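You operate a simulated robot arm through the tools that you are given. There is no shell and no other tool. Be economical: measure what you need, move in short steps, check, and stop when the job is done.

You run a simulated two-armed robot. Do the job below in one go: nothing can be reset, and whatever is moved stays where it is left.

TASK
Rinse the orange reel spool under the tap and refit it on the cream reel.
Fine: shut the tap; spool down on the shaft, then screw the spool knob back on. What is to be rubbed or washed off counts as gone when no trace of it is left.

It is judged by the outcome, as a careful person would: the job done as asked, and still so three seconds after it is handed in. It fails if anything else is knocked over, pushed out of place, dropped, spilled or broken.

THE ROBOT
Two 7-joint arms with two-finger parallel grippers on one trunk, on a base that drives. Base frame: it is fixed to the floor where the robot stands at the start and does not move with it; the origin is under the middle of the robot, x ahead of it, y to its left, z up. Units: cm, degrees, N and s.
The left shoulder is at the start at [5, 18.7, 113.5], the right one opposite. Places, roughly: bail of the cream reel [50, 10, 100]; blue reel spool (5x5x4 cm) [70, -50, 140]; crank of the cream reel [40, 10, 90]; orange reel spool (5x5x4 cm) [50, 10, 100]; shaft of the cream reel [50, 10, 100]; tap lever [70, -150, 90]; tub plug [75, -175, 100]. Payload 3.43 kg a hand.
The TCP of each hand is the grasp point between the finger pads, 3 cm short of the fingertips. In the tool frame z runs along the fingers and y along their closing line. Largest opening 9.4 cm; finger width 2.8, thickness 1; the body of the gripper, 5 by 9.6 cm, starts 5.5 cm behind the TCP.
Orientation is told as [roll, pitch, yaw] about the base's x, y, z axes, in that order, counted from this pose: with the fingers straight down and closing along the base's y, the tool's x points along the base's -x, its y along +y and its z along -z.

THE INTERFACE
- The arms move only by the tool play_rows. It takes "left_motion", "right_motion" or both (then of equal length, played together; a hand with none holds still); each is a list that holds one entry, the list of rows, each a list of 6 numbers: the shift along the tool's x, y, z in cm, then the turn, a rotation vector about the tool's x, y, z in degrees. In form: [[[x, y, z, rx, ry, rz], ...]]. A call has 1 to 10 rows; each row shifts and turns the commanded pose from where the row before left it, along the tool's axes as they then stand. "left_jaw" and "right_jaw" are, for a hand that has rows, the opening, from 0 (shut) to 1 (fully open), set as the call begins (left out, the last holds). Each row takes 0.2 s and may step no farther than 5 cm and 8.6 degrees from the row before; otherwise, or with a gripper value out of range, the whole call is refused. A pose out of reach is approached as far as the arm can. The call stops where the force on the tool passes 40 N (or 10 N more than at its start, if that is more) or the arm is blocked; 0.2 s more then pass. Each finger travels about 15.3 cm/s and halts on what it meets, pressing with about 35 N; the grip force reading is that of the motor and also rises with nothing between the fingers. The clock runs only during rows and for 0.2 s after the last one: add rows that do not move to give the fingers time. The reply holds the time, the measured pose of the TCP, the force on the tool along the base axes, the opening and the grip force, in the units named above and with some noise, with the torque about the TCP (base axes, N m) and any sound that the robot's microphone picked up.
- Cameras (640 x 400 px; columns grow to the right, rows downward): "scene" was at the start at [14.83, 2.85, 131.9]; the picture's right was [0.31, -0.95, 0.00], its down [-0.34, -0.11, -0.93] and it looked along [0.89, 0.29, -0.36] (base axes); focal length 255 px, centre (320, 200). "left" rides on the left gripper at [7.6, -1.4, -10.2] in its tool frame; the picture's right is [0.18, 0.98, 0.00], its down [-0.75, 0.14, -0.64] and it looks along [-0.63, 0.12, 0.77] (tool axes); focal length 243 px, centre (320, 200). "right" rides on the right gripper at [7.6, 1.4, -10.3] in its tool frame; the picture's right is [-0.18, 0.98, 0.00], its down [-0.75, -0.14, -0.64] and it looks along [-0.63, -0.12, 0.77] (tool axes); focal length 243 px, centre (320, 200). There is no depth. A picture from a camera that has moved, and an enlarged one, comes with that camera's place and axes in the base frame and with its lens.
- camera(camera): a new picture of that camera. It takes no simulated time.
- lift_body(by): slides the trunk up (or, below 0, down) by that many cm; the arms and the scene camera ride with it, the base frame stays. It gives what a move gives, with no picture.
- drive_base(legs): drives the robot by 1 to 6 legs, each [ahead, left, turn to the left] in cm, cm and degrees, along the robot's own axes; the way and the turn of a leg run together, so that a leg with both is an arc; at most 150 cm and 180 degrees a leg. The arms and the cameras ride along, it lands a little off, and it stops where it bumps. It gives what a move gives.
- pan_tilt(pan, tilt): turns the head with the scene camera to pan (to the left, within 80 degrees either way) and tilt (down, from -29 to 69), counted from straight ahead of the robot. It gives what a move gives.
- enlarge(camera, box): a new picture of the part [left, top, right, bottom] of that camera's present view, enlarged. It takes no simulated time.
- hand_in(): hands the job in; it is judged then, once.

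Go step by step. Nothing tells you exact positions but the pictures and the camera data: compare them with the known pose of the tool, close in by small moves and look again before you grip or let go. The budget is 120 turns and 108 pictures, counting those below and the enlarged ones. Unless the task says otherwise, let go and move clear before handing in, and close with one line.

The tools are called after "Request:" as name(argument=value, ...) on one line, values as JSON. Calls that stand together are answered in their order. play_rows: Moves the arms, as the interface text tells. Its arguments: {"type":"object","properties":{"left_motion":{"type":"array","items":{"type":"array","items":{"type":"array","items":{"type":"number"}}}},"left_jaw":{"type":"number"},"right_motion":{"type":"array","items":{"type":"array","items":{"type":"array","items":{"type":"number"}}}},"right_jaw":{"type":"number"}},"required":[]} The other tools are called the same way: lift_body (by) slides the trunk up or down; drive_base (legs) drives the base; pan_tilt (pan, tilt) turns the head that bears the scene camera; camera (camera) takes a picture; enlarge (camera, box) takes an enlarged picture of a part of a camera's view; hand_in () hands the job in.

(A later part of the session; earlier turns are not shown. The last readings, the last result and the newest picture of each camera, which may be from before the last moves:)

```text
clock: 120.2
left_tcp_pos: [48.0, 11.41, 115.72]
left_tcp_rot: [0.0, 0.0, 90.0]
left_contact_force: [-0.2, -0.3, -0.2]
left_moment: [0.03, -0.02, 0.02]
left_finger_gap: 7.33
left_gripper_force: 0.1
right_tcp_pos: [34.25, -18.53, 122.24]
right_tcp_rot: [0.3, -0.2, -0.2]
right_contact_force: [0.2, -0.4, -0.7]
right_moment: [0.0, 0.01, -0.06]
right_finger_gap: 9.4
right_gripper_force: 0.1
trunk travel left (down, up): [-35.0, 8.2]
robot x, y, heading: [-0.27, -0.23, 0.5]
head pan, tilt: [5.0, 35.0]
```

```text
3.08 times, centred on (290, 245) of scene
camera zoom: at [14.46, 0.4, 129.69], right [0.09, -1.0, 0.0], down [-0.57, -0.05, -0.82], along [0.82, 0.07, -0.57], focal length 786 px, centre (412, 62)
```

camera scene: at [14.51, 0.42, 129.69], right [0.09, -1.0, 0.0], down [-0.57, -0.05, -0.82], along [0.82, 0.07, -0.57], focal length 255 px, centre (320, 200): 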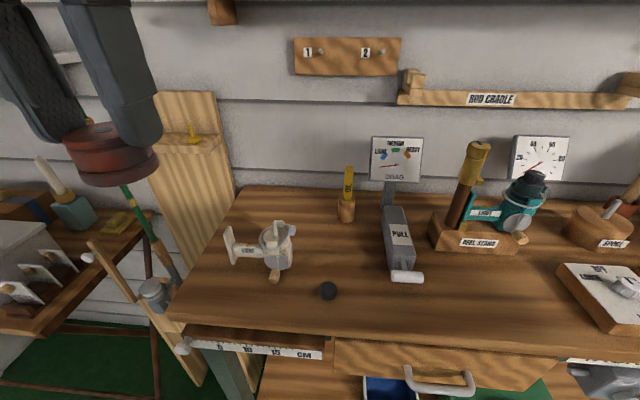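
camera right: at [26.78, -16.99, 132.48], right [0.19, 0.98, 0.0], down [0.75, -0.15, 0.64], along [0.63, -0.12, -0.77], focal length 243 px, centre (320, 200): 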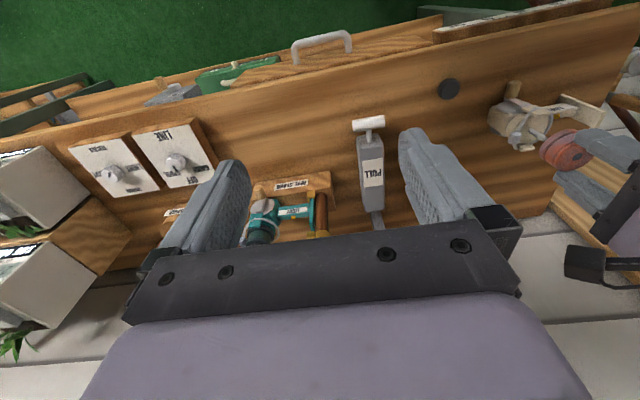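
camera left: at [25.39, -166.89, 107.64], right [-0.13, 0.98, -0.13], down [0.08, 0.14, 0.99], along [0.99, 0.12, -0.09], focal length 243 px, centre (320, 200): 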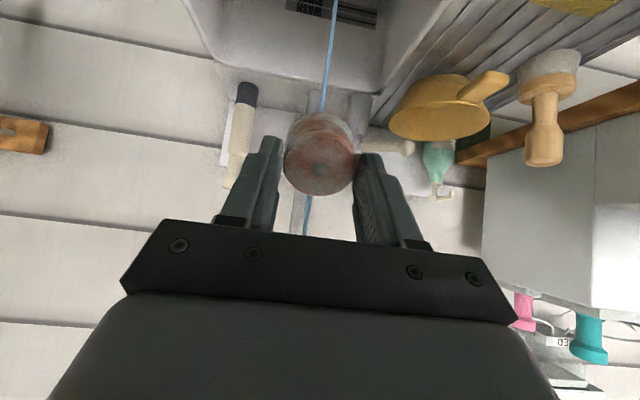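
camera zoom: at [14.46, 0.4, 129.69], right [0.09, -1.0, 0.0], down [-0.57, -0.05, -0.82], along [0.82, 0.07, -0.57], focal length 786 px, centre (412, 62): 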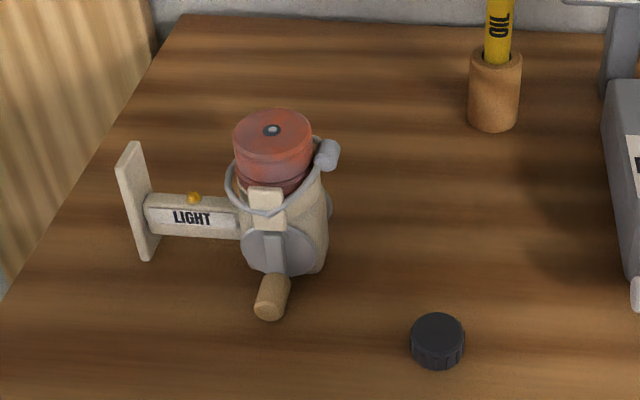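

Spool is on and clean. Next the knob, roughly at (42.3, 1.4, top ~90.5). Move the left hand over it and look.

Request:
play_rows(left_motion=[[[2.5, 1.5, 0, 0, 0, 0], [2.5, 1.5, 0, 0, 0, 0], [2.5, 1.5, 0, 0, 0, 0], [2.5, 1.2, 0, 0, 0, 0], [0, 0, 4, 0, 0, 0], [0, 0, 4, 0, 0, 0], [0, 0, 4, 0, 0, 0], [0, 0, 0, 0, 0, 0]]], left_jaw=0.6, right_motion=[[[0, -2, 0, 0, 0, 0], [0, -2, 0, 0, 0, 0], [0, -2, 0, 0, 0, 0], [0, -2, 0, 0, 0, 0], [0, 0, 0, 0, 0, 0], [0, 0, 0, 0, 0, 0], [0, 0, 0, 0, 0, 0], [0, 0, 0, 0, 0, 0]]])

Request:
enlarge(camera="left", box=[200, 20, 440, 200])

Request:
enlarge(camera="scene", box=[240, 180, 400, 330])

```text
clock: 122.0
left_tcp_pos: [42.21, 1.45, 103.5]
left_tcp_rot: [0.1, -0.1, 90.0]
left_contact_force: [-1.0, 0.1, 0.0]
left_moment: [-0.01, 0.0, 0.0]
left_finger_gap: 5.64
left_gripper_force: 0.0
right_tcp_pos: [34.27, -26.62, 122.14]
right_tcp_rot: [0.1, -0.1, -0.2]
right_contact_force: [0.2, 0.1, 0.5]
right_moment: [0.0, 0.02, 0.03]
right_finger_gap: 9.38
right_gripper_force: 0.2
trunk travel left (down, up): [-35.0, 8.2]
robot x, y, heading: [-0.18, 0.04, 0.1]
head pan, tilt: [5.0, 35.0]
```

```text
2.22 times, centred on (320, 110) of left
camera zoom: at [43.73, -5.94, 113.77], right [-0.98, -0.18, 0.0], down [-0.14, 0.75, 0.64], along [-0.12, 0.63, -0.77], focal length 539 px, centre (320, 400)
```

zoom: 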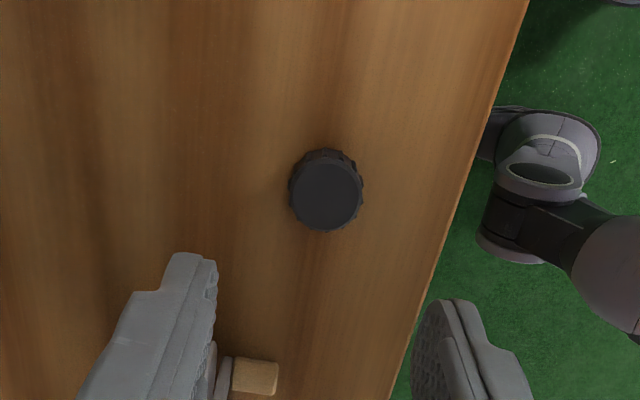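

```text
2.67 times, centred on (320, 255) of scene
camera zoom: at [14.5, 0.42, 129.69], right [0.09, -1.0, 0.0], down [-0.57, -0.05, -0.82], along [0.82, 0.07, -0.57], focal length 681 px, centre (320, 53)
```

zoom: 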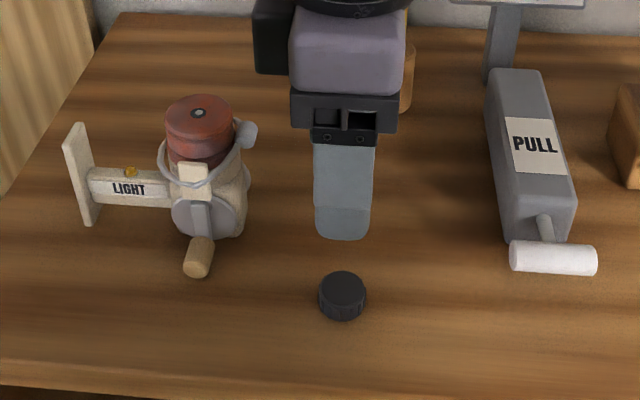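

Both views agree: knob top at (42.1, 1.35, 92), diameter ~3 cm. Descend to grip it.

Request:
play_rows(left_motion=[[[0.1, 0.1, 4, 0, 0, 0], [0, 0, 3, 0, 0, 0], [0, 0, 1.5, 0, 0, 0], [0, 0, 0, 0, 0, 0]]], left_jaw=0.48)

Request:
enlarge(camera="left", box=[220, 60, 420, 230])

Request:
enlarge(camera="scene", box=[290, 240, 370, 310])

```text
clock: 123.0
left_tcp_pos: [42.21, 1.36, 94.99]
left_tcp_rot: [0.0, 0.0, 90.1]
left_contact_force: [0.4, -0.1, 1.1]
left_moment: [-0.01, 0.0, 0.02]
left_finger_gap: 4.51
left_gripper_force: 0.0
right_tcp_pos: [34.28, -26.51, 122.29]
right_tcp_rot: [0.2, -0.1, -0.2]
right_contact_force: [-0.6, -0.5, 0.9]
right_moment: [0.03, 0.01, 0.01]
right_finger_gap: 9.4
right_gripper_force: 0.1
trunk travel left (down, up): [-35.0, 8.2]
robot x, y, heading: [0.1, 0.09, 0.4]
head pan, tilt: [5.0, 35.0]
```

```text
2.35 times, centred on (320, 145) of left
camera zoom: at [43.69, -6.1, 105.3], right [-0.98, -0.18, 0.0], down [-0.14, 0.75, 0.64], along [-0.12, 0.63, -0.77], focal length 571 px, centre (320, 329)
```

zoom: 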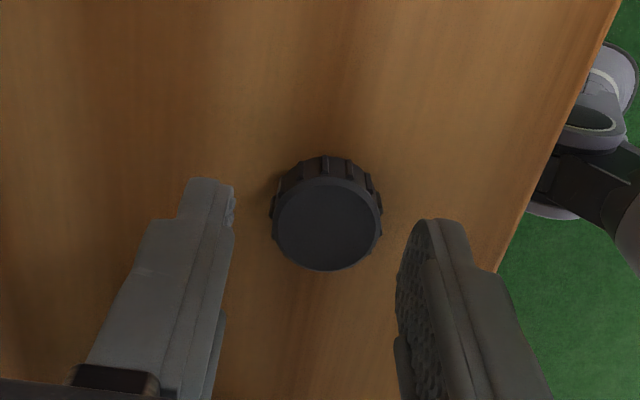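

```text
5.71 times, centred on (330, 275) of scene
camera zoom: at [14.51, 0.42, 129.69], right [0.09, -1.0, 0.0], down [-0.57, -0.05, -0.82], along [0.82, 0.07, -0.57], focal length 1459 px, centre (263, -229)
```

zoom: 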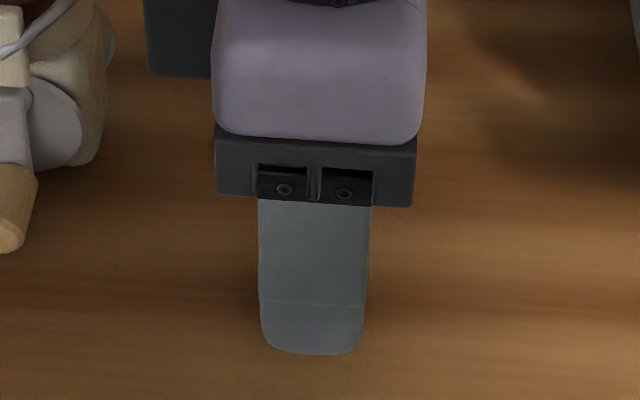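

Request:
play_rows(left_motion=[[[0.15, 0.2, 0.6, 0, 0, 0], [0, 0, 0.5, 0, 0, 0], [0, 0, 0, 0, 0, 0]]])

Request:
play_rows(left_motion=[[[0, 0, 0, 0, 0, 0], [0, 0, 0, 0, 0, 0], [0, 0, 0, 0, 0, 0]]], left_jaw=0.15)

Request:
enlarge(camera="left", box=[220, 60, 420, 230])

```text
clock: 123.8
left_tcp_pos: [42.02, 1.17, 93.94]
left_tcp_rot: [0.0, -0.1, 90.0]
left_contact_force: [-0.5, -0.4, 0.6]
left_moment: [0.02, 0.0, -0.04]
left_finger_gap: 4.5
left_gripper_force: 0.0
right_tcp_pos: [34.37, -26.45, 122.28]
right_tcp_rot: [0.2, -0.1, -0.2]
right_contact_force: [0.0, 0.8, -0.6]
right_moment: [-0.02, 0.0, 0.01]
right_finger_gap: 9.37
right_gripper_force: 0.1
trunk travel left (down, up): [-35.0, 8.2]
robot x, y, heading: [-0.39, -0.07, 0.2]
head pan, tilt: [5.0, 35.0]
```

```text
clock: 124.6
left_tcp_pos: [41.96, 1.24, 93.99]
left_tcp_rot: [-0.1, 0.0, 90.1]
left_contact_force: [-0.5, -0.4, 0.5]
left_moment: [0.0, -0.01, 0.04]
left_finger_gap: 2.23
left_gripper_force: 35.5
right_tcp_pos: [34.43, -26.42, 122.18]
right_tcp_rot: [0.2, 0.1, -0.2]
right_contact_force: [-0.1, -0.5, 0.3]
right_moment: [-0.01, 0.05, 0.03]
right_finger_gap: 9.39
right_gripper_force: 0.0
trunk travel left (down, up): [-35.0, 8.2]
robot x, y, heading: [-0.3, -0.11, 0.2]
head pan, tilt: [5.0, 35.0]
```

```text
2.35 times, centred on (320, 145) of left
camera zoom: at [43.48, -6.26, 104.19], right [-0.98, -0.18, 0.0], down [-0.14, 0.75, 0.64], along [-0.12, 0.63, -0.77], focal length 571 px, centre (320, 329)
```

zoom: 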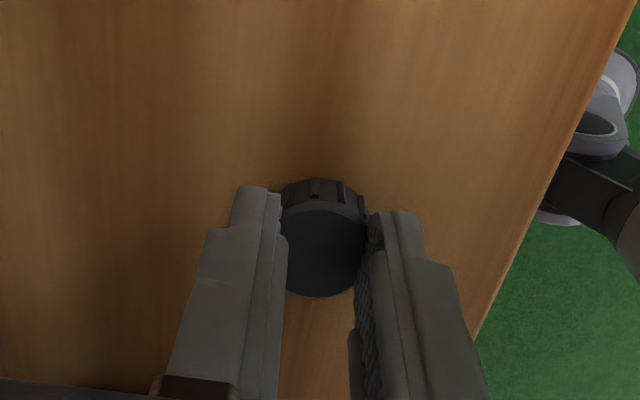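

Gripped at 2.2 cm. Lift and check it comes along straight.

Request:
play_rows(left_motion=[[[0, 0, -1, 0, 0, 0], [0, 0, -3, 0, 0, 0], [0, 0, -4, 0, 0, 0], [0, 0, -4, 0, 0, 0], [0, 0, -3, 0, 0, 0]]])

Request:
enlarge(camera="left", box=[220, 60, 420, 230])

Request:
enlarge(camera="scene", box=[270, 140, 390, 270])

```text
clock: 125.8
left_tcp_pos: [41.99, 1.31, 108.99]
left_tcp_rot: [0.0, 0.0, 90.0]
left_contact_force: [-0.1, 0.7, 0.6]
left_moment: [-0.02, 0.01, -0.03]
left_finger_gap: 2.21
left_gripper_force: 35.2
right_tcp_pos: [34.38, -26.44, 122.23]
right_tcp_rot: [0.3, 0.0, -0.1]
right_contact_force: [-0.1, 0.3, 0.0]
right_moment: [-0.04, 0.0, 0.0]
right_finger_gap: 9.4
right_gripper_force: 0.1
trunk travel left (down, up): [-35.0, 8.2]
robot x, y, heading: [0.01, -0.47, 0.2]
head pan, tilt: [5.0, 35.0]
```

```text
2.35 times, centred on (320, 145) of left
camera zoom: at [43.51, -6.2, 119.22], right [-0.98, -0.18, 0.0], down [-0.14, 0.75, 0.64], along [-0.12, 0.63, -0.77], focal length 571 px, centre (320, 329)
```

zoom: 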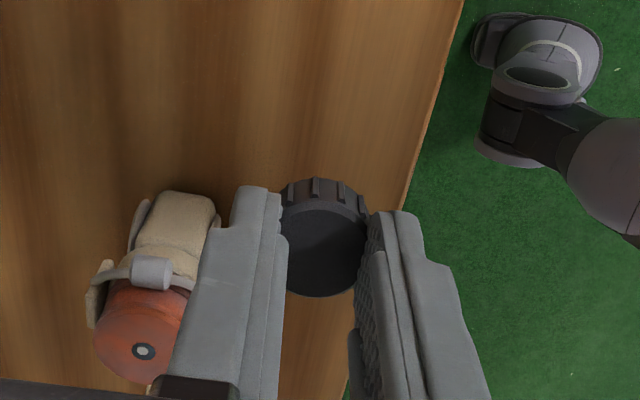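

```text
3.08 times, centred on (330, 205) of scene
camera zoom: at [14.49, 0.42, 129.69], right [0.09, -1.0, 0.0], down [-0.57, -0.05, -0.82], along [0.82, 0.07, -0.57], focal length 786 px, centre (289, 185)
```

zoom: 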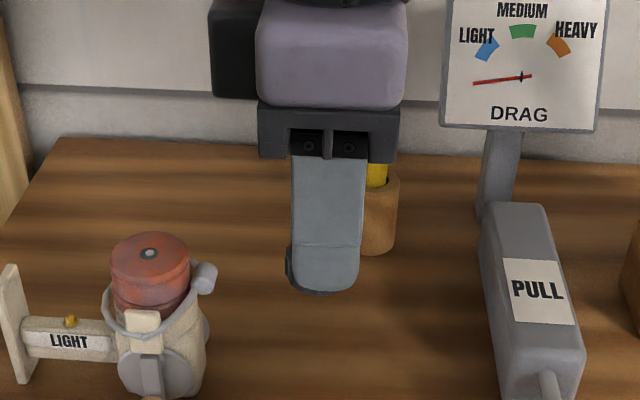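

Knob is held, centred. Move above the shaft.

Request:
play_rows(left_motion=[[[-3.4, -2, 0, 0, 0, 0], [-3.4, -2, 0, 0, 0, 0], [-3.3, -1.9, 0, 0, 0, 0], [0, 0, 2, 0, 0, 0], [0, 0, 0, 0, 0, 0]]])

Request:
enlarge(camera="scene", box=[250, 180, 320, 250])

Request:
enlarge(camera="left", box=[220, 60, 420, 230])

```text
clock: 127.0
left_tcp_pos: [47.86, 11.3, 107.06]
left_tcp_rot: [0.2, 0.1, 89.9]
left_contact_force: [-0.1, 0.1, 0.1]
left_moment: [-0.02, 0.02, 0.01]
left_finger_gap: 2.2
left_gripper_force: 35.1
right_tcp_pos: [34.4, -26.42, 122.18]
right_tcp_rot: [0.2, -0.1, -0.2]
right_contact_force: [-0.2, 0.3, 0.0]
right_moment: [0.02, -0.05, -0.02]
right_finger_gap: 9.4
right_gripper_force: 0.0
trunk travel left (down, up): [-35.0, 8.2]
robot x, y, heading: [0.05, -0.49, 0.2]
head pan, tilt: [5.0, 35.0]
```

```text
5.71 times, centred on (285, 215) of scene
camera zoom: at [14.51, 0.43, 129.69], right [0.09, -1.0, 0.0], down [-0.57, -0.05, -0.82], along [0.82, 0.07, -0.57], focal length 1459 px, centre (520, 114)
```

zoom: 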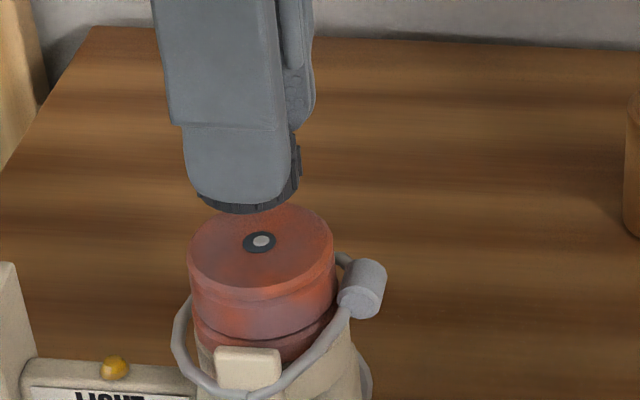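

```text
2.35 times, centred on (320, 145) of left
camera zoom: at [49.37, 3.82, 117.14], right [-0.98, -0.18, 0.0], down [-0.14, 0.75, 0.64], along [-0.12, 0.63, -0.77], focal length 571 px, centre (320, 329)
```

zoom: 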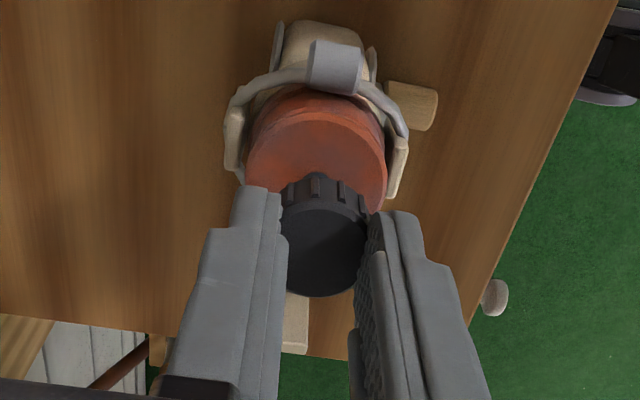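

Aligned within about a millimetre. Lower until light contact.

Request:
play_rows(left_motion=[[[-0.08, 0, 0.7, 0, 0, 0], [0, 0, 0.4, 0, 0, 0], [0, 0, 0.3, 0, 0, 0], [0, 0, 0.2, 0, 0, 0], [0, 0, 0, 0, 0, 0]]])

Request:
enlarge(camera="scene", box=[250, 180, 320, 250])

```text
clock: 128.2
left_tcp_pos: [47.95, 11.36, 105.25]
left_tcp_rot: [0.1, 0.1, 90.1]
left_contact_force: [-0.4, 0.5, -0.8]
left_moment: [0.02, 0.01, 0.04]
left_finger_gap: 2.2
left_gripper_force: 34.8
right_tcp_pos: [34.35, -26.39, 122.31]
right_tcp_rot: [0.2, -0.1, -0.3]
right_contact_force: [0.3, -1.2, 0.3]
right_moment: [0.0, 0.01, 0.0]
right_finger_gap: 9.44
right_gripper_force: 0.1
trunk travel left (down, up): [-35.0, 8.2]
robot x, y, heading: [-0.09, -0.34, 0.3]
head pan, tilt: [5.0, 35.0]
```

```text
5.71 times, centred on (285, 215) of scene
camera zoom: at [14.51, 0.42, 129.69], right [0.09, -1.0, 0.0], down [-0.57, -0.05, -0.82], along [0.82, 0.07, -0.57], focal length 1459 px, centre (520, 114)
```

zoom: 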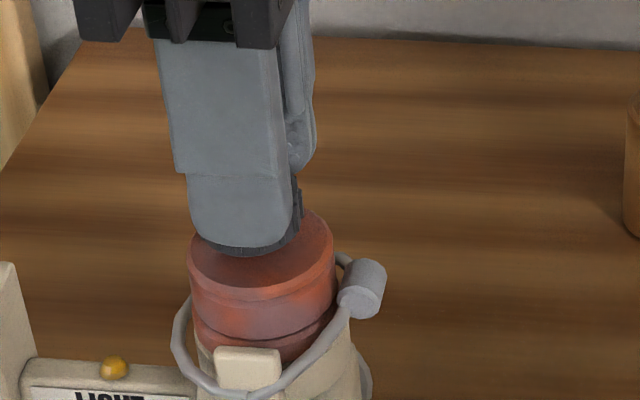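

Request:
play_rows(left_motion=[[[0, 0, 0.15, 0, 0, 0], [0, 0, 0.15, 0, 0, 0], [0, 0, 0.15, 0, 0, 0], [0, 0, 0, 0, 0, 0]]])

```text
clock: 129.2
left_tcp_pos: [47.85, 11.27, 105.22]
left_tcp_rot: [-0.1, 0.0, 90.1]
left_contact_force: [1.5, 0.6, 10.3]
left_moment: [0.07, -0.03, -0.03]
left_finger_gap: 2.22
left_gripper_force: 35.1
right_tcp_pos: [34.27, -26.5, 122.17]
right_tcp_rot: [0.2, -0.1, -0.1]
right_contact_force: [-0.6, -0.4, 0.8]
right_moment: [0.03, 0.05, 0.05]
right_finger_gap: 9.41
right_gripper_force: 0.1
trunk travel left (down, up): [-35.0, 8.2]
robot x, y, heading: [0.02, -0.38, 0.1]
head pan, tilt: [5.0, 35.0]
```

Light contact (10 N). Turn clockwise 85°, and watch height and torque.

Request:
play_rows(left_motion=[[[0, 0, 0, 0, 0, 8.5], [0, 0, 0, 0, 0, 8.5], [0, 0, 0, 0, 0, 8.5], [0, 0, 0, 0, 0, 8.5], [0, 0, 0, 0, 0, 8.5], [0, 0, 0, 0, 0, 8.5], [0, 0, 0, 0, 0, 8.5], [0, 0, 0, 0, 0, 8.5], [0, 0, 0, 0, 0, 8.5], [0, 0, 0, 0, 0, 8.5]]])

```text
clock: 131.4
left_tcp_pos: [47.86, 11.45, 104.96]
left_tcp_rot: [0.0, 0.0, 4.9]
left_contact_force: [-1.3, 3.9, 6.2]
left_moment: [0.28, 0.08, 0.02]
left_finger_gap: 2.24
left_gripper_force: 34.6
right_tcp_pos: [34.28, -26.45, 122.23]
right_tcp_rot: [0.1, 0.0, -0.2]
right_contact_force: [-0.2, 0.2, 0.6]
right_moment: [-0.01, 0.05, -0.03]
right_finger_gap: 9.4
right_gripper_force: 0.0
trunk travel left (down, up): [-35.0, 8.2]
robot x, y, heading: [-0.21, -0.05, -0.0]
head pan, tilt: [5.0, 35.0]
```

It descended and the force eased — threading. Continue 40° more.

Request:
play_rows(left_motion=[[[0, 0, 0.03, 0, 0, 8], [0, 0, 0.03, 0, 0, 8], [0, 0, 0.03, 0, 0, 8], [0, 0, 0.03, 0, 0, 8], [0, 0, 0.03, 0, 0, 8]]])

Request:
enlarge(camera="scene", box=[250, 180, 320, 250])

```text
clock: 132.6
left_tcp_pos: [47.96, 11.54, 105.0]
left_tcp_rot: [0.1, -0.2, -35.2]
left_contact_force: [3.8, 2.1, 10.2]
left_moment: [0.02, -0.29, -0.01]
left_finger_gap: 2.21
left_gripper_force: 35.3
right_tcp_pos: [34.44, -26.3, 122.24]
right_tcp_rot: [0.2, -0.2, -0.2]
right_contact_force: [-0.4, 0.0, -0.5]
right_moment: [0.02, 0.0, 0.02]
right_finger_gap: 9.37
right_gripper_force: 0.1
trunk travel left (down, up): [-35.0, 8.2]
robot x, y, heading: [-0.16, -0.7, -0.0]
head pan, tilt: [5.0, 35.0]
```

```text
5.71 times, centred on (285, 215) of scene
camera zoom: at [14.47, 0.43, 129.7], right [0.09, -1.0, 0.0], down [-0.57, -0.05, -0.82], along [0.82, 0.07, -0.57], focal length 1459 px, centre (520, 114)
```

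zoom: 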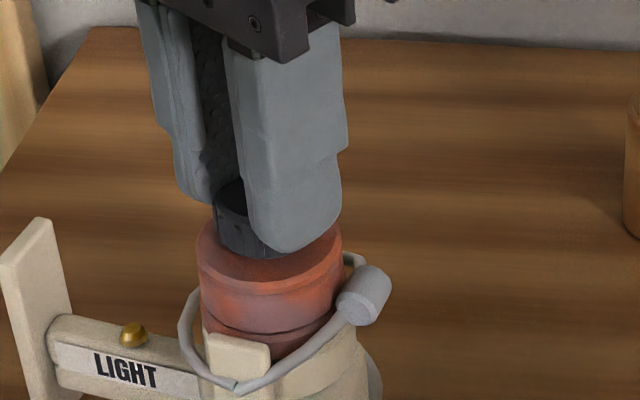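

The reel itself turned a little with the knob — either tight already or dragging. Release, lift and look.

Request:
play_rows(left_motion=[[[0, 0, -0.1, 0, 0, 0], [0, 0, 0, 0, 0, 0], [0, 0, -3, 0, 0, 0], [0, 0, -4, 0, 0, 0], [0, 0, -4, 0, 0, 0]]], left_jaw=0.55)

Request:
enlarge(camera="scene", box=[230, 180, 330, 290])

```text
clock: 133.8
left_tcp_pos: [47.72, 11.29, 115.98]
left_tcp_rot: [0.0, 0.0, -35.0]
left_contact_force: [0.4, -0.2, 0.7]
left_moment: [0.0, 0.0, -0.01]
left_finger_gap: 5.18
left_gripper_force: 0.1
right_tcp_pos: [34.3, -26.41, 122.24]
right_tcp_rot: [0.2, -0.1, -0.2]
right_contact_force: [-0.3, -0.3, 0.6]
right_moment: [-0.02, 0.0, -0.01]
right_finger_gap: 9.44
right_gripper_force: 0.1
trunk travel left (down, up): [-35.0, 8.2]
robot x, y, heading: [-0.28, -0.39, 0.2]
head pan, tilt: [5.0, 35.0]
```

```text
3.64 times, centred on (280, 235) of scene
camera zoom: at [14.45, 0.4, 129.7], right [0.09, -1.0, 0.0], down [-0.57, -0.05, -0.82], along [0.82, 0.07, -0.57], focal length 928 px, centre (466, 73)
```

zoom: 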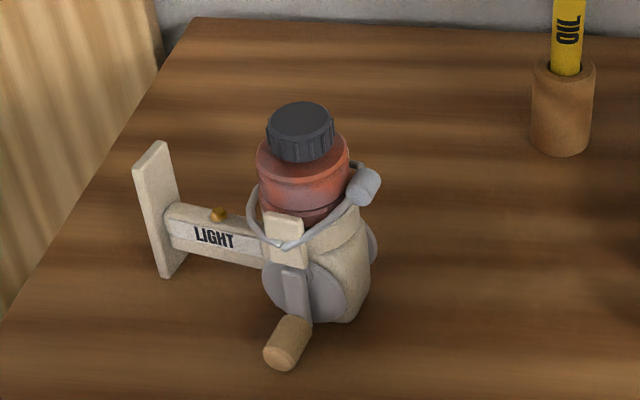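

The knob is on the spool, but the reel swung about 20° with it, so I'll hold the reel's foot with the left hand (and turn it back), while the right hand screws the knob. Shift the base 10 cm left and turn the left hand.

Request:
drive_base(legs=[[0, 10, 0]])

Request:
play_rows(left_motion=[[[0, 0, 0, 0, 0, -8.5], [0, 0, 0, 0, 0, -8.5], [0, 0, 0, 0, 0, -8.5], [0, 0, 0, 0, 0, -8.5], [0, 0, 0, 0, 0, -8.5], [0, 0, 0, 0, 0, -8.5], [0, 0, 0, 0, 0, -8.5], [0, 0, 0, 0, 0, -8.5], [0, 0, 0, 0, 0, -8.5], [0, 0, 0, 0, 0, -8.5]]])

Request:
play_rows(left_motion=[[[0, 0, 0, 0, 0, -8.5], [0, 0, 0, 0, 0, -8.5], [0, 0, 0, 0, 0, -3], [0, 0, 0, 0, 0, 0]]])

Request:
camera(camera="left")

```text
clock: 135.0
left_tcp_pos: [47.84, 21.3, 115.82]
left_tcp_rot: [-0.1, 0.0, -35.1]
left_contact_force: [-0.3, 0.4, -0.1]
left_moment: [-0.03, 0.01, 0.03]
left_finger_gap: 5.16
left_gripper_force: 0.1
right_tcp_pos: [34.31, -16.42, 122.19]
right_tcp_rot: [0.1, -0.1, -0.2]
right_contact_force: [1.0, 0.0, 0.5]
right_moment: [-0.02, 0.02, 0.0]
right_finger_gap: 9.44
right_gripper_force: 0.1
trunk travel left (down, up): [-35.0, 8.2]
robot x, y, heading: [-0.35, 9.63, -0.1]
head pan, tilt: [5.0, 35.0]
```

```text
clock: 137.2
left_tcp_pos: [47.97, 21.25, 115.92]
left_tcp_rot: [-0.1, 0.1, 50.1]
left_contact_force: [0.2, 0.3, 0.4]
left_moment: [0.03, -0.04, 0.02]
left_finger_gap: 5.19
left_gripper_force: 0.0
right_tcp_pos: [34.33, -16.61, 122.21]
right_tcp_rot: [0.2, -0.1, -0.2]
right_contact_force: [0.8, -0.4, -0.1]
right_moment: [0.01, -0.01, 0.01]
right_finger_gap: 9.45
right_gripper_force: 0.1
trunk travel left (down, up): [-35.0, 8.2]
robot x, y, heading: [-0.52, 9.39, -0.0]
head pan, tilt: [5.0, 35.0]
```

```text
clock: 138.2
left_tcp_pos: [47.82, 21.42, 115.97]
left_tcp_rot: [0.0, 0.0, 70.1]
left_contact_force: [0.3, -0.7, -0.4]
left_moment: [0.03, 0.01, -0.02]
left_finger_gap: 5.16
left_gripper_force: 0.2
right_tcp_pos: [34.36, -16.54, 122.17]
right_tcp_rot: [0.3, -0.1, -0.3]
right_contact_force: [0.2, 0.1, 0.3]
right_moment: [0.04, 0.01, 0.01]
right_finger_gap: 9.45
right_gripper_force: 0.0
trunk travel left (down, up): [-35.0, 8.2]
robot x, y, heading: [-0.28, 9.64, 0.3]
head pan, tilt: [5.0, 35.0]
```

```text
13 pictures are left
camera left: at [46.61, 13.83, 126.13], right [-0.99, 0.16, 0.0], down [0.12, 0.76, 0.64], along [0.1, 0.63, -0.77], focal length 243 px, centre (320, 200)
```

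left: 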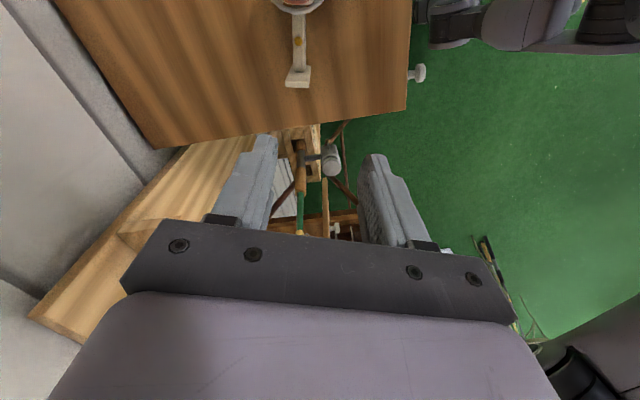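

Foot plate top is near (50.2, 20.6). Move above it, turn to yaw 76, and check once.

Request:
play_rows(left_motion=[[[0, -1.3, 3, 0, 0, 0], [0, -1.26, 3, 0, 0, 0], [0, 0, 3, 0, 0, -3], [0, 0, 3, 0, 0, -3], [0, 0, 0, 0, 0, 0]]])

Request:
enlarge(camera="left", box=[200, 20, 440, 220])

```text
clock: 139.4
left_tcp_pos: [50.33, 20.26, 103.88]
left_tcp_rot: [0.0, 0.0, 76.0]
left_contact_force: [0.0, 0.0, 0.1]
left_moment: [0.02, -0.03, -0.02]
left_finger_gap: 5.17
left_gripper_force: 0.0
right_tcp_pos: [34.37, -16.39, 122.24]
right_tcp_rot: [0.1, -0.2, -0.2]
right_contact_force: [0.4, 0.1, 1.0]
right_moment: [0.01, -0.01, 0.04]
right_finger_gap: 9.4
right_gripper_force: 0.0
trunk travel left (down, up): [-35.0, 8.2]
robot x, y, heading: [-0.25, 9.64, 0.2]
head pan, tilt: [5.0, 35.0]
```

```text
2.00 times, centred on (320, 120) of left
camera zoom: at [49.84, 12.77, 114.08], right [-1.0, 0.06, 0.0], down [0.05, 0.77, 0.64], along [0.04, 0.64, -0.77], focal length 485 px, centre (320, 360)
```

zoom: 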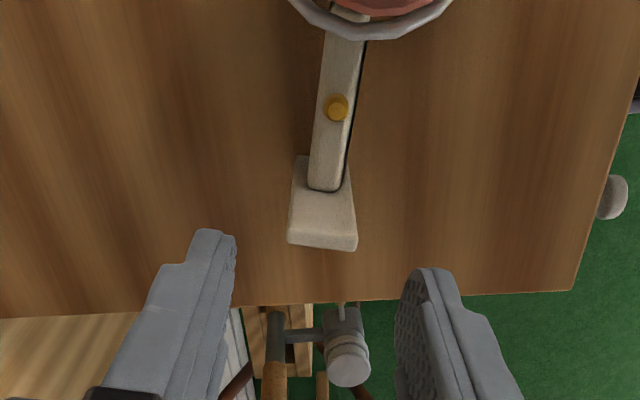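

Well placed: plate top (50.2, 20.4, 98.4), 2.3 cm wide. Descend and grip it.

Request:
play_rows(left_motion=[[[-0.1, 0, 2.5, 0, 0, 0], [0, 0, 2, 0, 0, 0], [0, 0, 0.3, 0, 0, 0], [0, 0, 0, 0, 0, 0]]], left_jaw=0.45)

Request:
play_rows(left_motion=[[[0, 0, 0, 0, 0, 0], [0, 0, 0, 0, 0, 0], [0, 0, 0, 0, 0, 0]]], left_jaw=0.1)

```text
clock: 140.4
left_tcp_pos: [50.37, 20.59, 99.03]
left_tcp_rot: [0.0, 0.0, 76.0]
left_contact_force: [0.6, -0.2, 0.0]
left_moment: [0.02, -0.03, 0.02]
left_finger_gap: 4.24
left_gripper_force: 0.0
right_tcp_pos: [34.3, -16.53, 122.15]
right_tcp_rot: [0.2, -0.1, -0.2]
right_contact_force: [-0.7, 0.4, -0.6]
right_moment: [0.01, 0.02, 0.04]
right_finger_gap: 9.38
right_gripper_force: 0.0
trunk travel left (down, up): [-35.0, 8.2]
robot x, y, heading: [-0.28, 9.41, 0.3]
head pan, tilt: [5.0, 35.0]
```

```text
clock: 141.2
left_tcp_pos: [50.28, 20.48, 99.0]
left_tcp_rot: [0.0, 0.0, 76.1]
left_contact_force: [0.2, -0.4, -1.0]
left_moment: [0.02, -0.06, 0.04]
left_finger_gap: 2.6
left_gripper_force: 35.5
right_tcp_pos: [34.29, -16.47, 122.18]
right_tcp_rot: [0.1, -0.1, -0.2]
right_contact_force: [-0.3, 0.7, 0.4]
right_moment: [-0.02, 0.01, 0.02]
right_finger_gap: 9.42
right_gripper_force: 0.1
trunk travel left (down, up): [-35.0, 8.2]
robot x, y, heading: [-0.56, 9.52, 0.2]
head pan, tilt: [5.0, 35.0]
```

Foot held (2.6 cm). Swing the reel back about its axis by ~14°.

Request:
play_rows(left_motion=[[[0.03, 0.57, 0, 0, 0, -3.5], [0.03, 0.57, 0, 0, 0, -3.5], [0.03, 0.57, 0, 0, 0, -3.5], [0.03, 0.57, 0, 0, 0, -3.5], [0, 0, 0, 0, 0, 0]]])

Request:
camera(camera="scene")

```text
clock: 142.4
left_tcp_pos: [47.99, 20.78, 99.09]
left_tcp_rot: [0.0, 0.0, 90.2]
left_contact_force: [-0.7, -0.3, -1.2]
left_moment: [0.25, -0.03, -0.01]
left_finger_gap: 2.56
left_gripper_force: 34.4
right_tcp_pos: [34.45, -16.54, 122.27]
right_tcp_rot: [0.2, -0.1, -0.1]
right_contact_force: [0.6, 0.2, 0.3]
right_moment: [-0.01, -0.03, -0.01]
right_finger_gap: 9.39
right_gripper_force: 0.0
trunk travel left (down, up): [-35.0, 8.2]
robot x, y, heading: [-0.38, 9.46, 0.3]
head pan, tilt: [5.0, 35.0]
```

```text
11 pictures are left
camera scene: at [14.51, 10.37, 129.69], right [0.09, -1.0, 0.0], down [-0.57, -0.05, -0.82], along [0.82, 0.07, -0.57], focal length 255 px, centre (320, 200)
```

scene: 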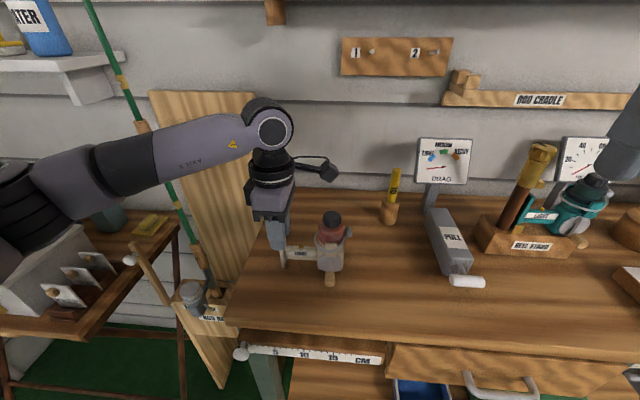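

The left hand's camera would be in the right hand's way here, so instead: the right hand will hold the crank peg from the front (restraining the reel) and the left will screw. Release the foot and lift; bring the right hand in, pitched forward.

Request:
play_rows(left_motion=[[[0, 0, 0, 0, 0, 0], [0, 0, 0, 0, 0, 0], [0, 0, -4, 0, 0, 0], [0, 0, -4, 0, 0, 0], [0, 0, -4, 0, 0, 0], [0, 0, -4, 0, 0, 0], [0, 0, 0, 0, 0, 0], [0, 0, 0, 0, 0, 0]]], left_jaw=0.45, right_motion=[[[0, 3, 4, 0, 0, 0], [0, 4, 4, 0, 0, 0], [0, 4, 3, 0, -8, 0], [0, 4, 0, 0, -8, 0], [0, 4, 0, 0, -8, 0], [0, 4, 0, 0, -8, 0], [0, 4, 0, 0, -8, 0], [0, 0.7, 0, 0, -8, 0]]], right_jaw=0.6)

Request:
camera(camera="right")

```text
refused: row 2 steps farther than a row can; nothing moved
```

```text
10 pictures are left
camera right: at [26.81, -15.06, 132.41], right [0.19, 0.98, 0.0], down [0.75, -0.15, 0.64], along [0.63, -0.12, -0.77], focal length 243 px, centre (320, 200)
```

right: 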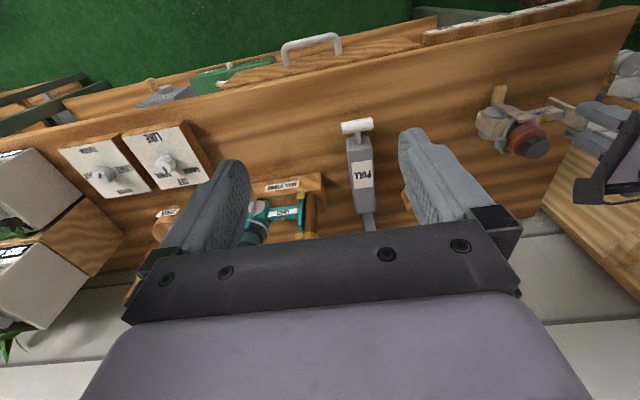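

Request:
play_rows(left_motion=[[[0, 0, 0, 0, 0, 0], [0, 0, 0, 0, 0, 0], [0, 0, -4, 0, 0, 0], [0, 0, -4, 0, 0, 0], [0, 0, -4, 0, 0, 0], [0, 0, -4, 0, 0, 0], [0, 0, 0, 0, 0, 0], [0, 0, 0, 0, 0, 0], [0, 0, 0, 0, 0, 0]]], left_jaw=0.45, right_motion=[[[0, 3.4, 3.6, 0, 0, 0], [0, 3.4, 3.6, 0, 0, 0], [0, 3.4, 3.4, 0, 0, 0], [0, 3.4, 0, 0, -8, 0], [0, 3.4, 0, 0, -8, 0], [0, 3.4, 0, 0, -8, 0], [0, 3.4, 0, 0, -8, 0], [0, 3.4, 0, 0, -8, 0], [0, 0, 0, 0, -8, 0]]], right_jaw=0.55)

```text
clock: 144.4
left_tcp_pos: [48.06, 20.73, 115.15]
left_tcp_rot: [-0.1, 0.0, 90.0]
left_contact_force: [-0.8, -0.9, -0.2]
left_moment: [-0.03, -0.04, -0.01]
left_finger_gap: 4.25
left_gripper_force: 0.0
right_tcp_pos: [34.54, 10.75, 111.76]
right_tcp_rot: [0.4, -48.2, -0.5]
right_contact_force: [-0.5, 0.2, -0.9]
right_moment: [-0.01, 0.01, 0.05]
right_finger_gap: 5.16
right_gripper_force: 0.2
trunk travel left (down, up): [-35.0, 8.2]
robot x, y, heading: [-0.13, 9.98, 0.0]
head pan, tilt: [5.0, 35.0]
```

Request:
play_rows(right_motion=[[[2.17, 0.06, 3.38, 0, 0, 0], [2.17, 0.06, 3.38, 0, 0, 0], [2.17, 0.06, 3.38, 0, 0, 0], [2.17, 0.06, 3.38, 0, 0, 0], [0, 0, 0, 0, 0, 0]]])

Request:
camera(camera="right")

```text
clock: 145.6
left_tcp_pos: [48.02, 20.68, 115.15]
left_tcp_rot: [0.0, 0.1, 89.9]
left_contact_force: [0.5, 0.1, 0.1]
left_moment: [0.01, 0.03, -0.03]
left_finger_gap: 4.21
left_gripper_force: 0.1
right_tcp_pos: [38.73, 10.96, 96.08]
right_tcp_rot: [0.3, -48.1, -0.4]
right_contact_force: [0.3, 0.2, 0.3]
right_moment: [0.01, -0.01, 0.0]
right_finger_gap: 5.18
right_gripper_force: 0.1
trunk travel left (down, up): [-35.0, 8.2]
robot x, y, heading: [-0.45, 9.47, 0.1]
head pan, tilt: [5.0, 35.0]
```

```text
9 pictures are left
camera right: at [26.09, 12.45, 97.29], right [0.13, 0.98, 0.14], down [0.03, -0.14, 0.99], along [0.99, -0.12, -0.04], focal length 243 px, centre (320, 200)
```

right: 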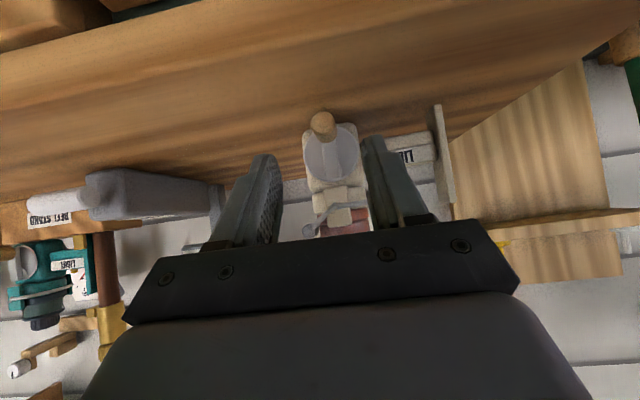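

The peg is centred between the fingers at about (43.7, 11.2, 91.1); bench is z≈89.7. Advance and grip the peg.

Request:
play_rows(right_motion=[[[-0.1, 0.1, 2, 0, 0, 0], [-0.17, 0, 1.5, 0, 0, 0], [0, 0, 0.5, 0, 0, 0], [0, 0, 0, 0, 0, 0]]])

Request:
play_rows(right_motion=[[[0, 0, 0, 0, 0, 0], [0, 0, 0, 0, 0, 0], [0, 0, 0, 0, 0, 0]]], right_jaw=0.05)

Request:
camera(camera="right")

```text
clock: 146.6
left_tcp_pos: [48.08, 20.69, 115.11]
left_tcp_rot: [0.1, 0.2, 89.9]
left_contact_force: [-0.3, -0.7, 0.0]
left_moment: [-0.01, 0.03, -0.01]
left_finger_gap: 4.23
left_gripper_force: 0.0
right_tcp_pos: [41.81, 11.19, 93.59]
right_tcp_rot: [0.1, -48.1, -0.4]
right_contact_force: [-0.6, 0.5, -0.5]
right_moment: [-0.06, 0.01, 0.02]
right_finger_gap: 5.14
right_gripper_force: 0.0
trunk travel left (down, up): [-35.0, 8.2]
robot x, y, heading: [-0.31, 9.84, 0.1]
head pan, tilt: [5.0, 35.0]
```

```text
clock: 147.4
left_tcp_pos: [48.26, 20.71, 115.07]
left_tcp_rot: [0.1, 0.1, 90.0]
left_contact_force: [0.1, 0.4, -0.1]
left_moment: [-0.01, 0.02, -0.01]
left_finger_gap: 4.24
left_gripper_force: 0.0
right_tcp_pos: [41.86, 11.03, 93.65]
right_tcp_rot: [0.2, -47.9, -0.3]
right_contact_force: [0.3, 0.8, -0.3]
right_moment: [-0.03, 0.03, 0.07]
right_finger_gap: 1.66
right_gripper_force: 35.3
trunk travel left (down, up): [-35.0, 8.2]
robot x, y, heading: [-0.07, 9.83, 0.1]
head pan, tilt: [5.0, 35.0]
```

```text
8 pictures are left
camera right: at [29.17, 12.57, 94.82], right [0.13, 0.98, 0.14], down [0.03, -0.14, 0.99], along [0.99, -0.12, -0.04], focal length 243 px, centre (320, 200)
```

right: 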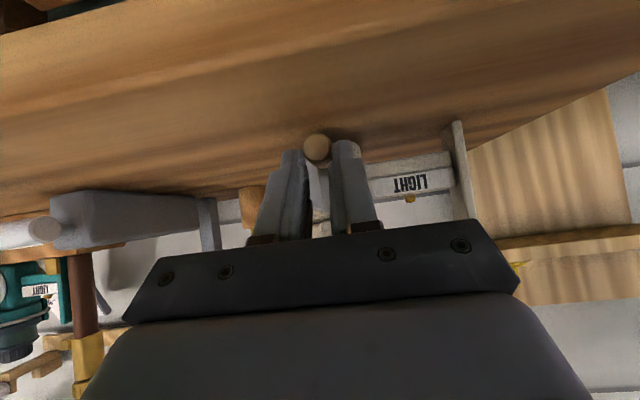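

Peg held. Move the left hand above the knob and check centring.

Request:
play_rows(left_motion=[[[3.1, 0.1, 0, 0, 0, 0], [3.1, 0.1, 0, 0, 0, 0], [3.1, 0, 0, 0, 0, 0], [0, 0, 3.5, 0, 0, 0], [0, 0, 3.5, 0, 0, 0], [0, 0, 0, 0, 0, 0]]])

Request:
enlarge(camera="left", box=[220, 60, 420, 230])

```text
clock: 148.8
left_tcp_pos: [47.75, 11.6, 108.34]
left_tcp_rot: [0.0, 0.0, 90.0]
left_contact_force: [0.4, 0.3, -0.3]
left_moment: [-0.01, -0.01, -0.03]
left_finger_gap: 4.24
left_gripper_force: 0.1
right_tcp_pos: [41.93, 11.11, 93.74]
right_tcp_rot: [0.2, -48.0, -0.3]
right_contact_force: [-0.3, 1.4, -0.5]
right_moment: [0.01, 0.08, 0.08]
right_finger_gap: 1.67
right_gripper_force: 35.3
trunk travel left (down, up): [-35.0, 8.2]
robot x, y, heading: [-0.24, 9.65, 0.4]
head pan, tilt: [5.0, 35.0]
```

```text
2.35 times, centred on (320, 145) of left
camera zoom: at [49.3, 3.99, 118.42], right [-0.98, -0.18, 0.0], down [-0.14, 0.75, 0.64], along [-0.12, 0.63, -0.77], focal length 571 px, centre (320, 329)
```

zoom: 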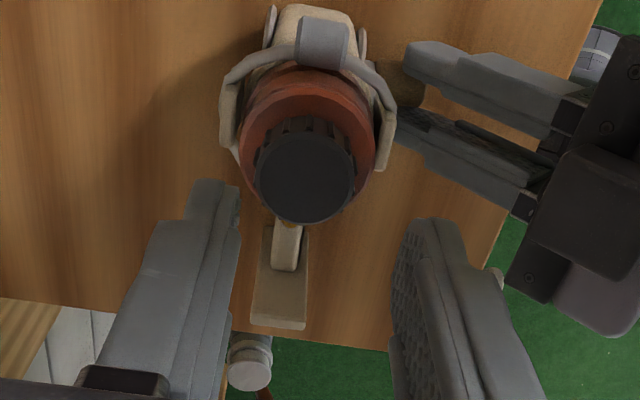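

Knob is at about (48.15, 11.25). Correct, descend and grip.

Request:
play_rows(left_motion=[[[0.3, -0.4, 1.3, 0, 0, 0], [0, 0, 1.2, 0, 0, 0], [0, 0, 0.8, 0, 0, 0], [0, 0, 0, 0, 0, 0]]])

Request:
play_rows(left_motion=[[[0, 0, 0, 0, 0, 0], [0, 0, 0, 0, 0, 0], [0, 0, 0, 0, 0, 0]]], left_jaw=0.1)

```text
clock: 149.8
left_tcp_pos: [48.16, 11.28, 104.66]
left_tcp_rot: [0.0, -0.1, 90.0]
left_contact_force: [0.4, 0.5, -0.2]
left_moment: [-0.01, 0.02, -0.03]
left_finger_gap: 4.25
left_gripper_force: 0.0
right_tcp_pos: [41.87, 11.1, 93.78]
right_tcp_rot: [0.2, -48.0, -0.3]
right_contact_force: [0.4, -0.2, 0.3]
right_moment: [0.04, 0.01, 0.08]
right_finger_gap: 1.66
right_gripper_force: 35.3
trunk travel left (down, up): [-35.0, 8.2]
robot x, y, heading: [-0.19, 9.6, 0.1]
head pan, tilt: [5.0, 35.0]
```

```text
clock: 150.6
left_tcp_pos: [48.25, 11.09, 104.83]
left_tcp_rot: [0.1, 0.0, 90.0]
left_contact_force: [4.0, -0.1, -0.6]
left_moment: [0.0, -0.14, 0.03]
left_finger_gap: 2.54
left_gripper_force: 35.0
right_tcp_pos: [41.74, 11.19, 93.67]
right_tcp_rot: [0.2, -48.0, -0.3]
right_contact_force: [-3.8, 0.2, -0.5]
right_moment: [0.0, -0.24, 0.1]
right_finger_gap: 1.65
right_gripper_force: 34.9
trunk travel left (down, up): [-35.0, 8.2]
robot x, y, heading: [-0.38, 9.63, 0.5]
head pan, tilt: [5.0, 35.0]
```

Gripped. Turn 43° clockwise and watch the torque.

Request:
play_rows(left_motion=[[[0, 0.05, 0, 0, 0, 8.5], [0, 0, 0, 0, 0, 8.5], [0, 0, 0, 0, 0, 8.5], [0, 0, 0, 0, 0, 8.5], [0, 0, 0, 0, 0, 8.5]]])

```text
clock: 151.8
left_tcp_pos: [48.06, 11.13, 104.75]
left_tcp_rot: [0.0, -0.1, 47.3]
left_contact_force: [4.2, 0.8, -0.7]
left_moment: [0.08, -0.16, -0.02]
left_finger_gap: 2.61
left_gripper_force: 35.1
right_tcp_pos: [41.78, 11.18, 93.59]
right_tcp_rot: [0.2, -48.0, -0.4]
right_contact_force: [-3.6, -1.2, -0.3]
right_moment: [0.0, -0.2, -0.03]
right_finger_gap: 1.69
right_gripper_force: 35.2
trunk travel left (down, up): [-35.0, 8.2]
robot x, y, heading: [-0.38, 9.28, 0.4]
head pan, tilt: [5.0, 35.0]
```

Turns freely with almost no torque. Continue 85°.

Request:
play_rows(left_motion=[[[0, 0, 0, 0, 0, 8.5], [0, 0, 0, 0, 0, 8.5], [0, 0, 0, 0, 0, 8.5], [0, 0, 0, 0, 0, 8.5], [0, 0, 0, 0, 0, 8.5], [0, 0, 0, 0, 0, 8.5], [0, 0, 0, 0, 0, 8.5], [0, 0, 0, 0, 0, 8.5], [0, 0, 0, 0, 0, 8.5]]])

```text
clock: 153.8
left_tcp_pos: [48.07, 11.12, 104.86]
left_tcp_rot: [-0.1, 0.1, -29.2]
left_contact_force: [-0.4, 4.2, -1.3]
left_moment: [0.37, 0.2, -0.02]
left_finger_gap: 2.63
left_gripper_force: 34.9
right_tcp_pos: [41.84, 11.14, 93.62]
right_tcp_rot: [0.3, -48.0, -0.5]
right_contact_force: [1.7, -5.8, 0.4]
right_moment: [0.02, -0.11, -0.25]
right_finger_gap: 1.67
right_gripper_force: 34.9
trunk travel left (down, up): [-35.0, 8.2]
robot x, y, heading: [-0.39, 9.41, 0.3]
head pan, tilt: [5.0, 35.0]
```

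Request:
enlarge(camera="scene", box=[280, 170, 380, 290])

```text
3.33 times, centred on (330, 230) of scene
camera zoom: at [14.51, 10.36, 129.69], right [0.09, -1.0, 0.0], down [-0.57, -0.05, -0.82], along [0.82, 0.07, -0.57], focal length 851 px, centre (287, 100)
```

zoom: 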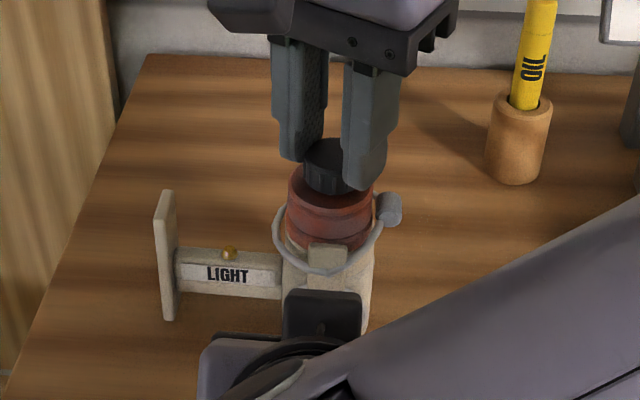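

Reel stays put. Test whether the thread holds: pull the knob up gently 2 mm.

Request:
play_rows(left_motion=[[[0, 0, -0.15, 0, 0, 0], [0, 0, -0.1, 0, 0, 0], [0, 0, 0, 0, 0, 0]]])

```text
clock: 154.6
left_tcp_pos: [48.17, 11.09, 104.96]
left_tcp_rot: [-0.1, 0.1, -29.0]
left_contact_force: [-1.6, 2.2, -15.2]
left_moment: [0.2, 0.03, 0.01]
left_finger_gap: 2.64
left_gripper_force: 34.7
right_tcp_pos: [41.97, 11.1, 93.73]
right_tcp_rot: [0.5, -48.2, -0.5]
right_contact_force: [2.1, -2.6, 11.9]
right_moment: [0.03, -0.59, -0.14]
right_finger_gap: 1.67
right_gripper_force: 34.9
trunk travel left (down, up): [-35.0, 8.2]
robot x, y, heading: [-0.29, 9.79, 0.4]
head pan, tilt: [5.0, 35.0]
```

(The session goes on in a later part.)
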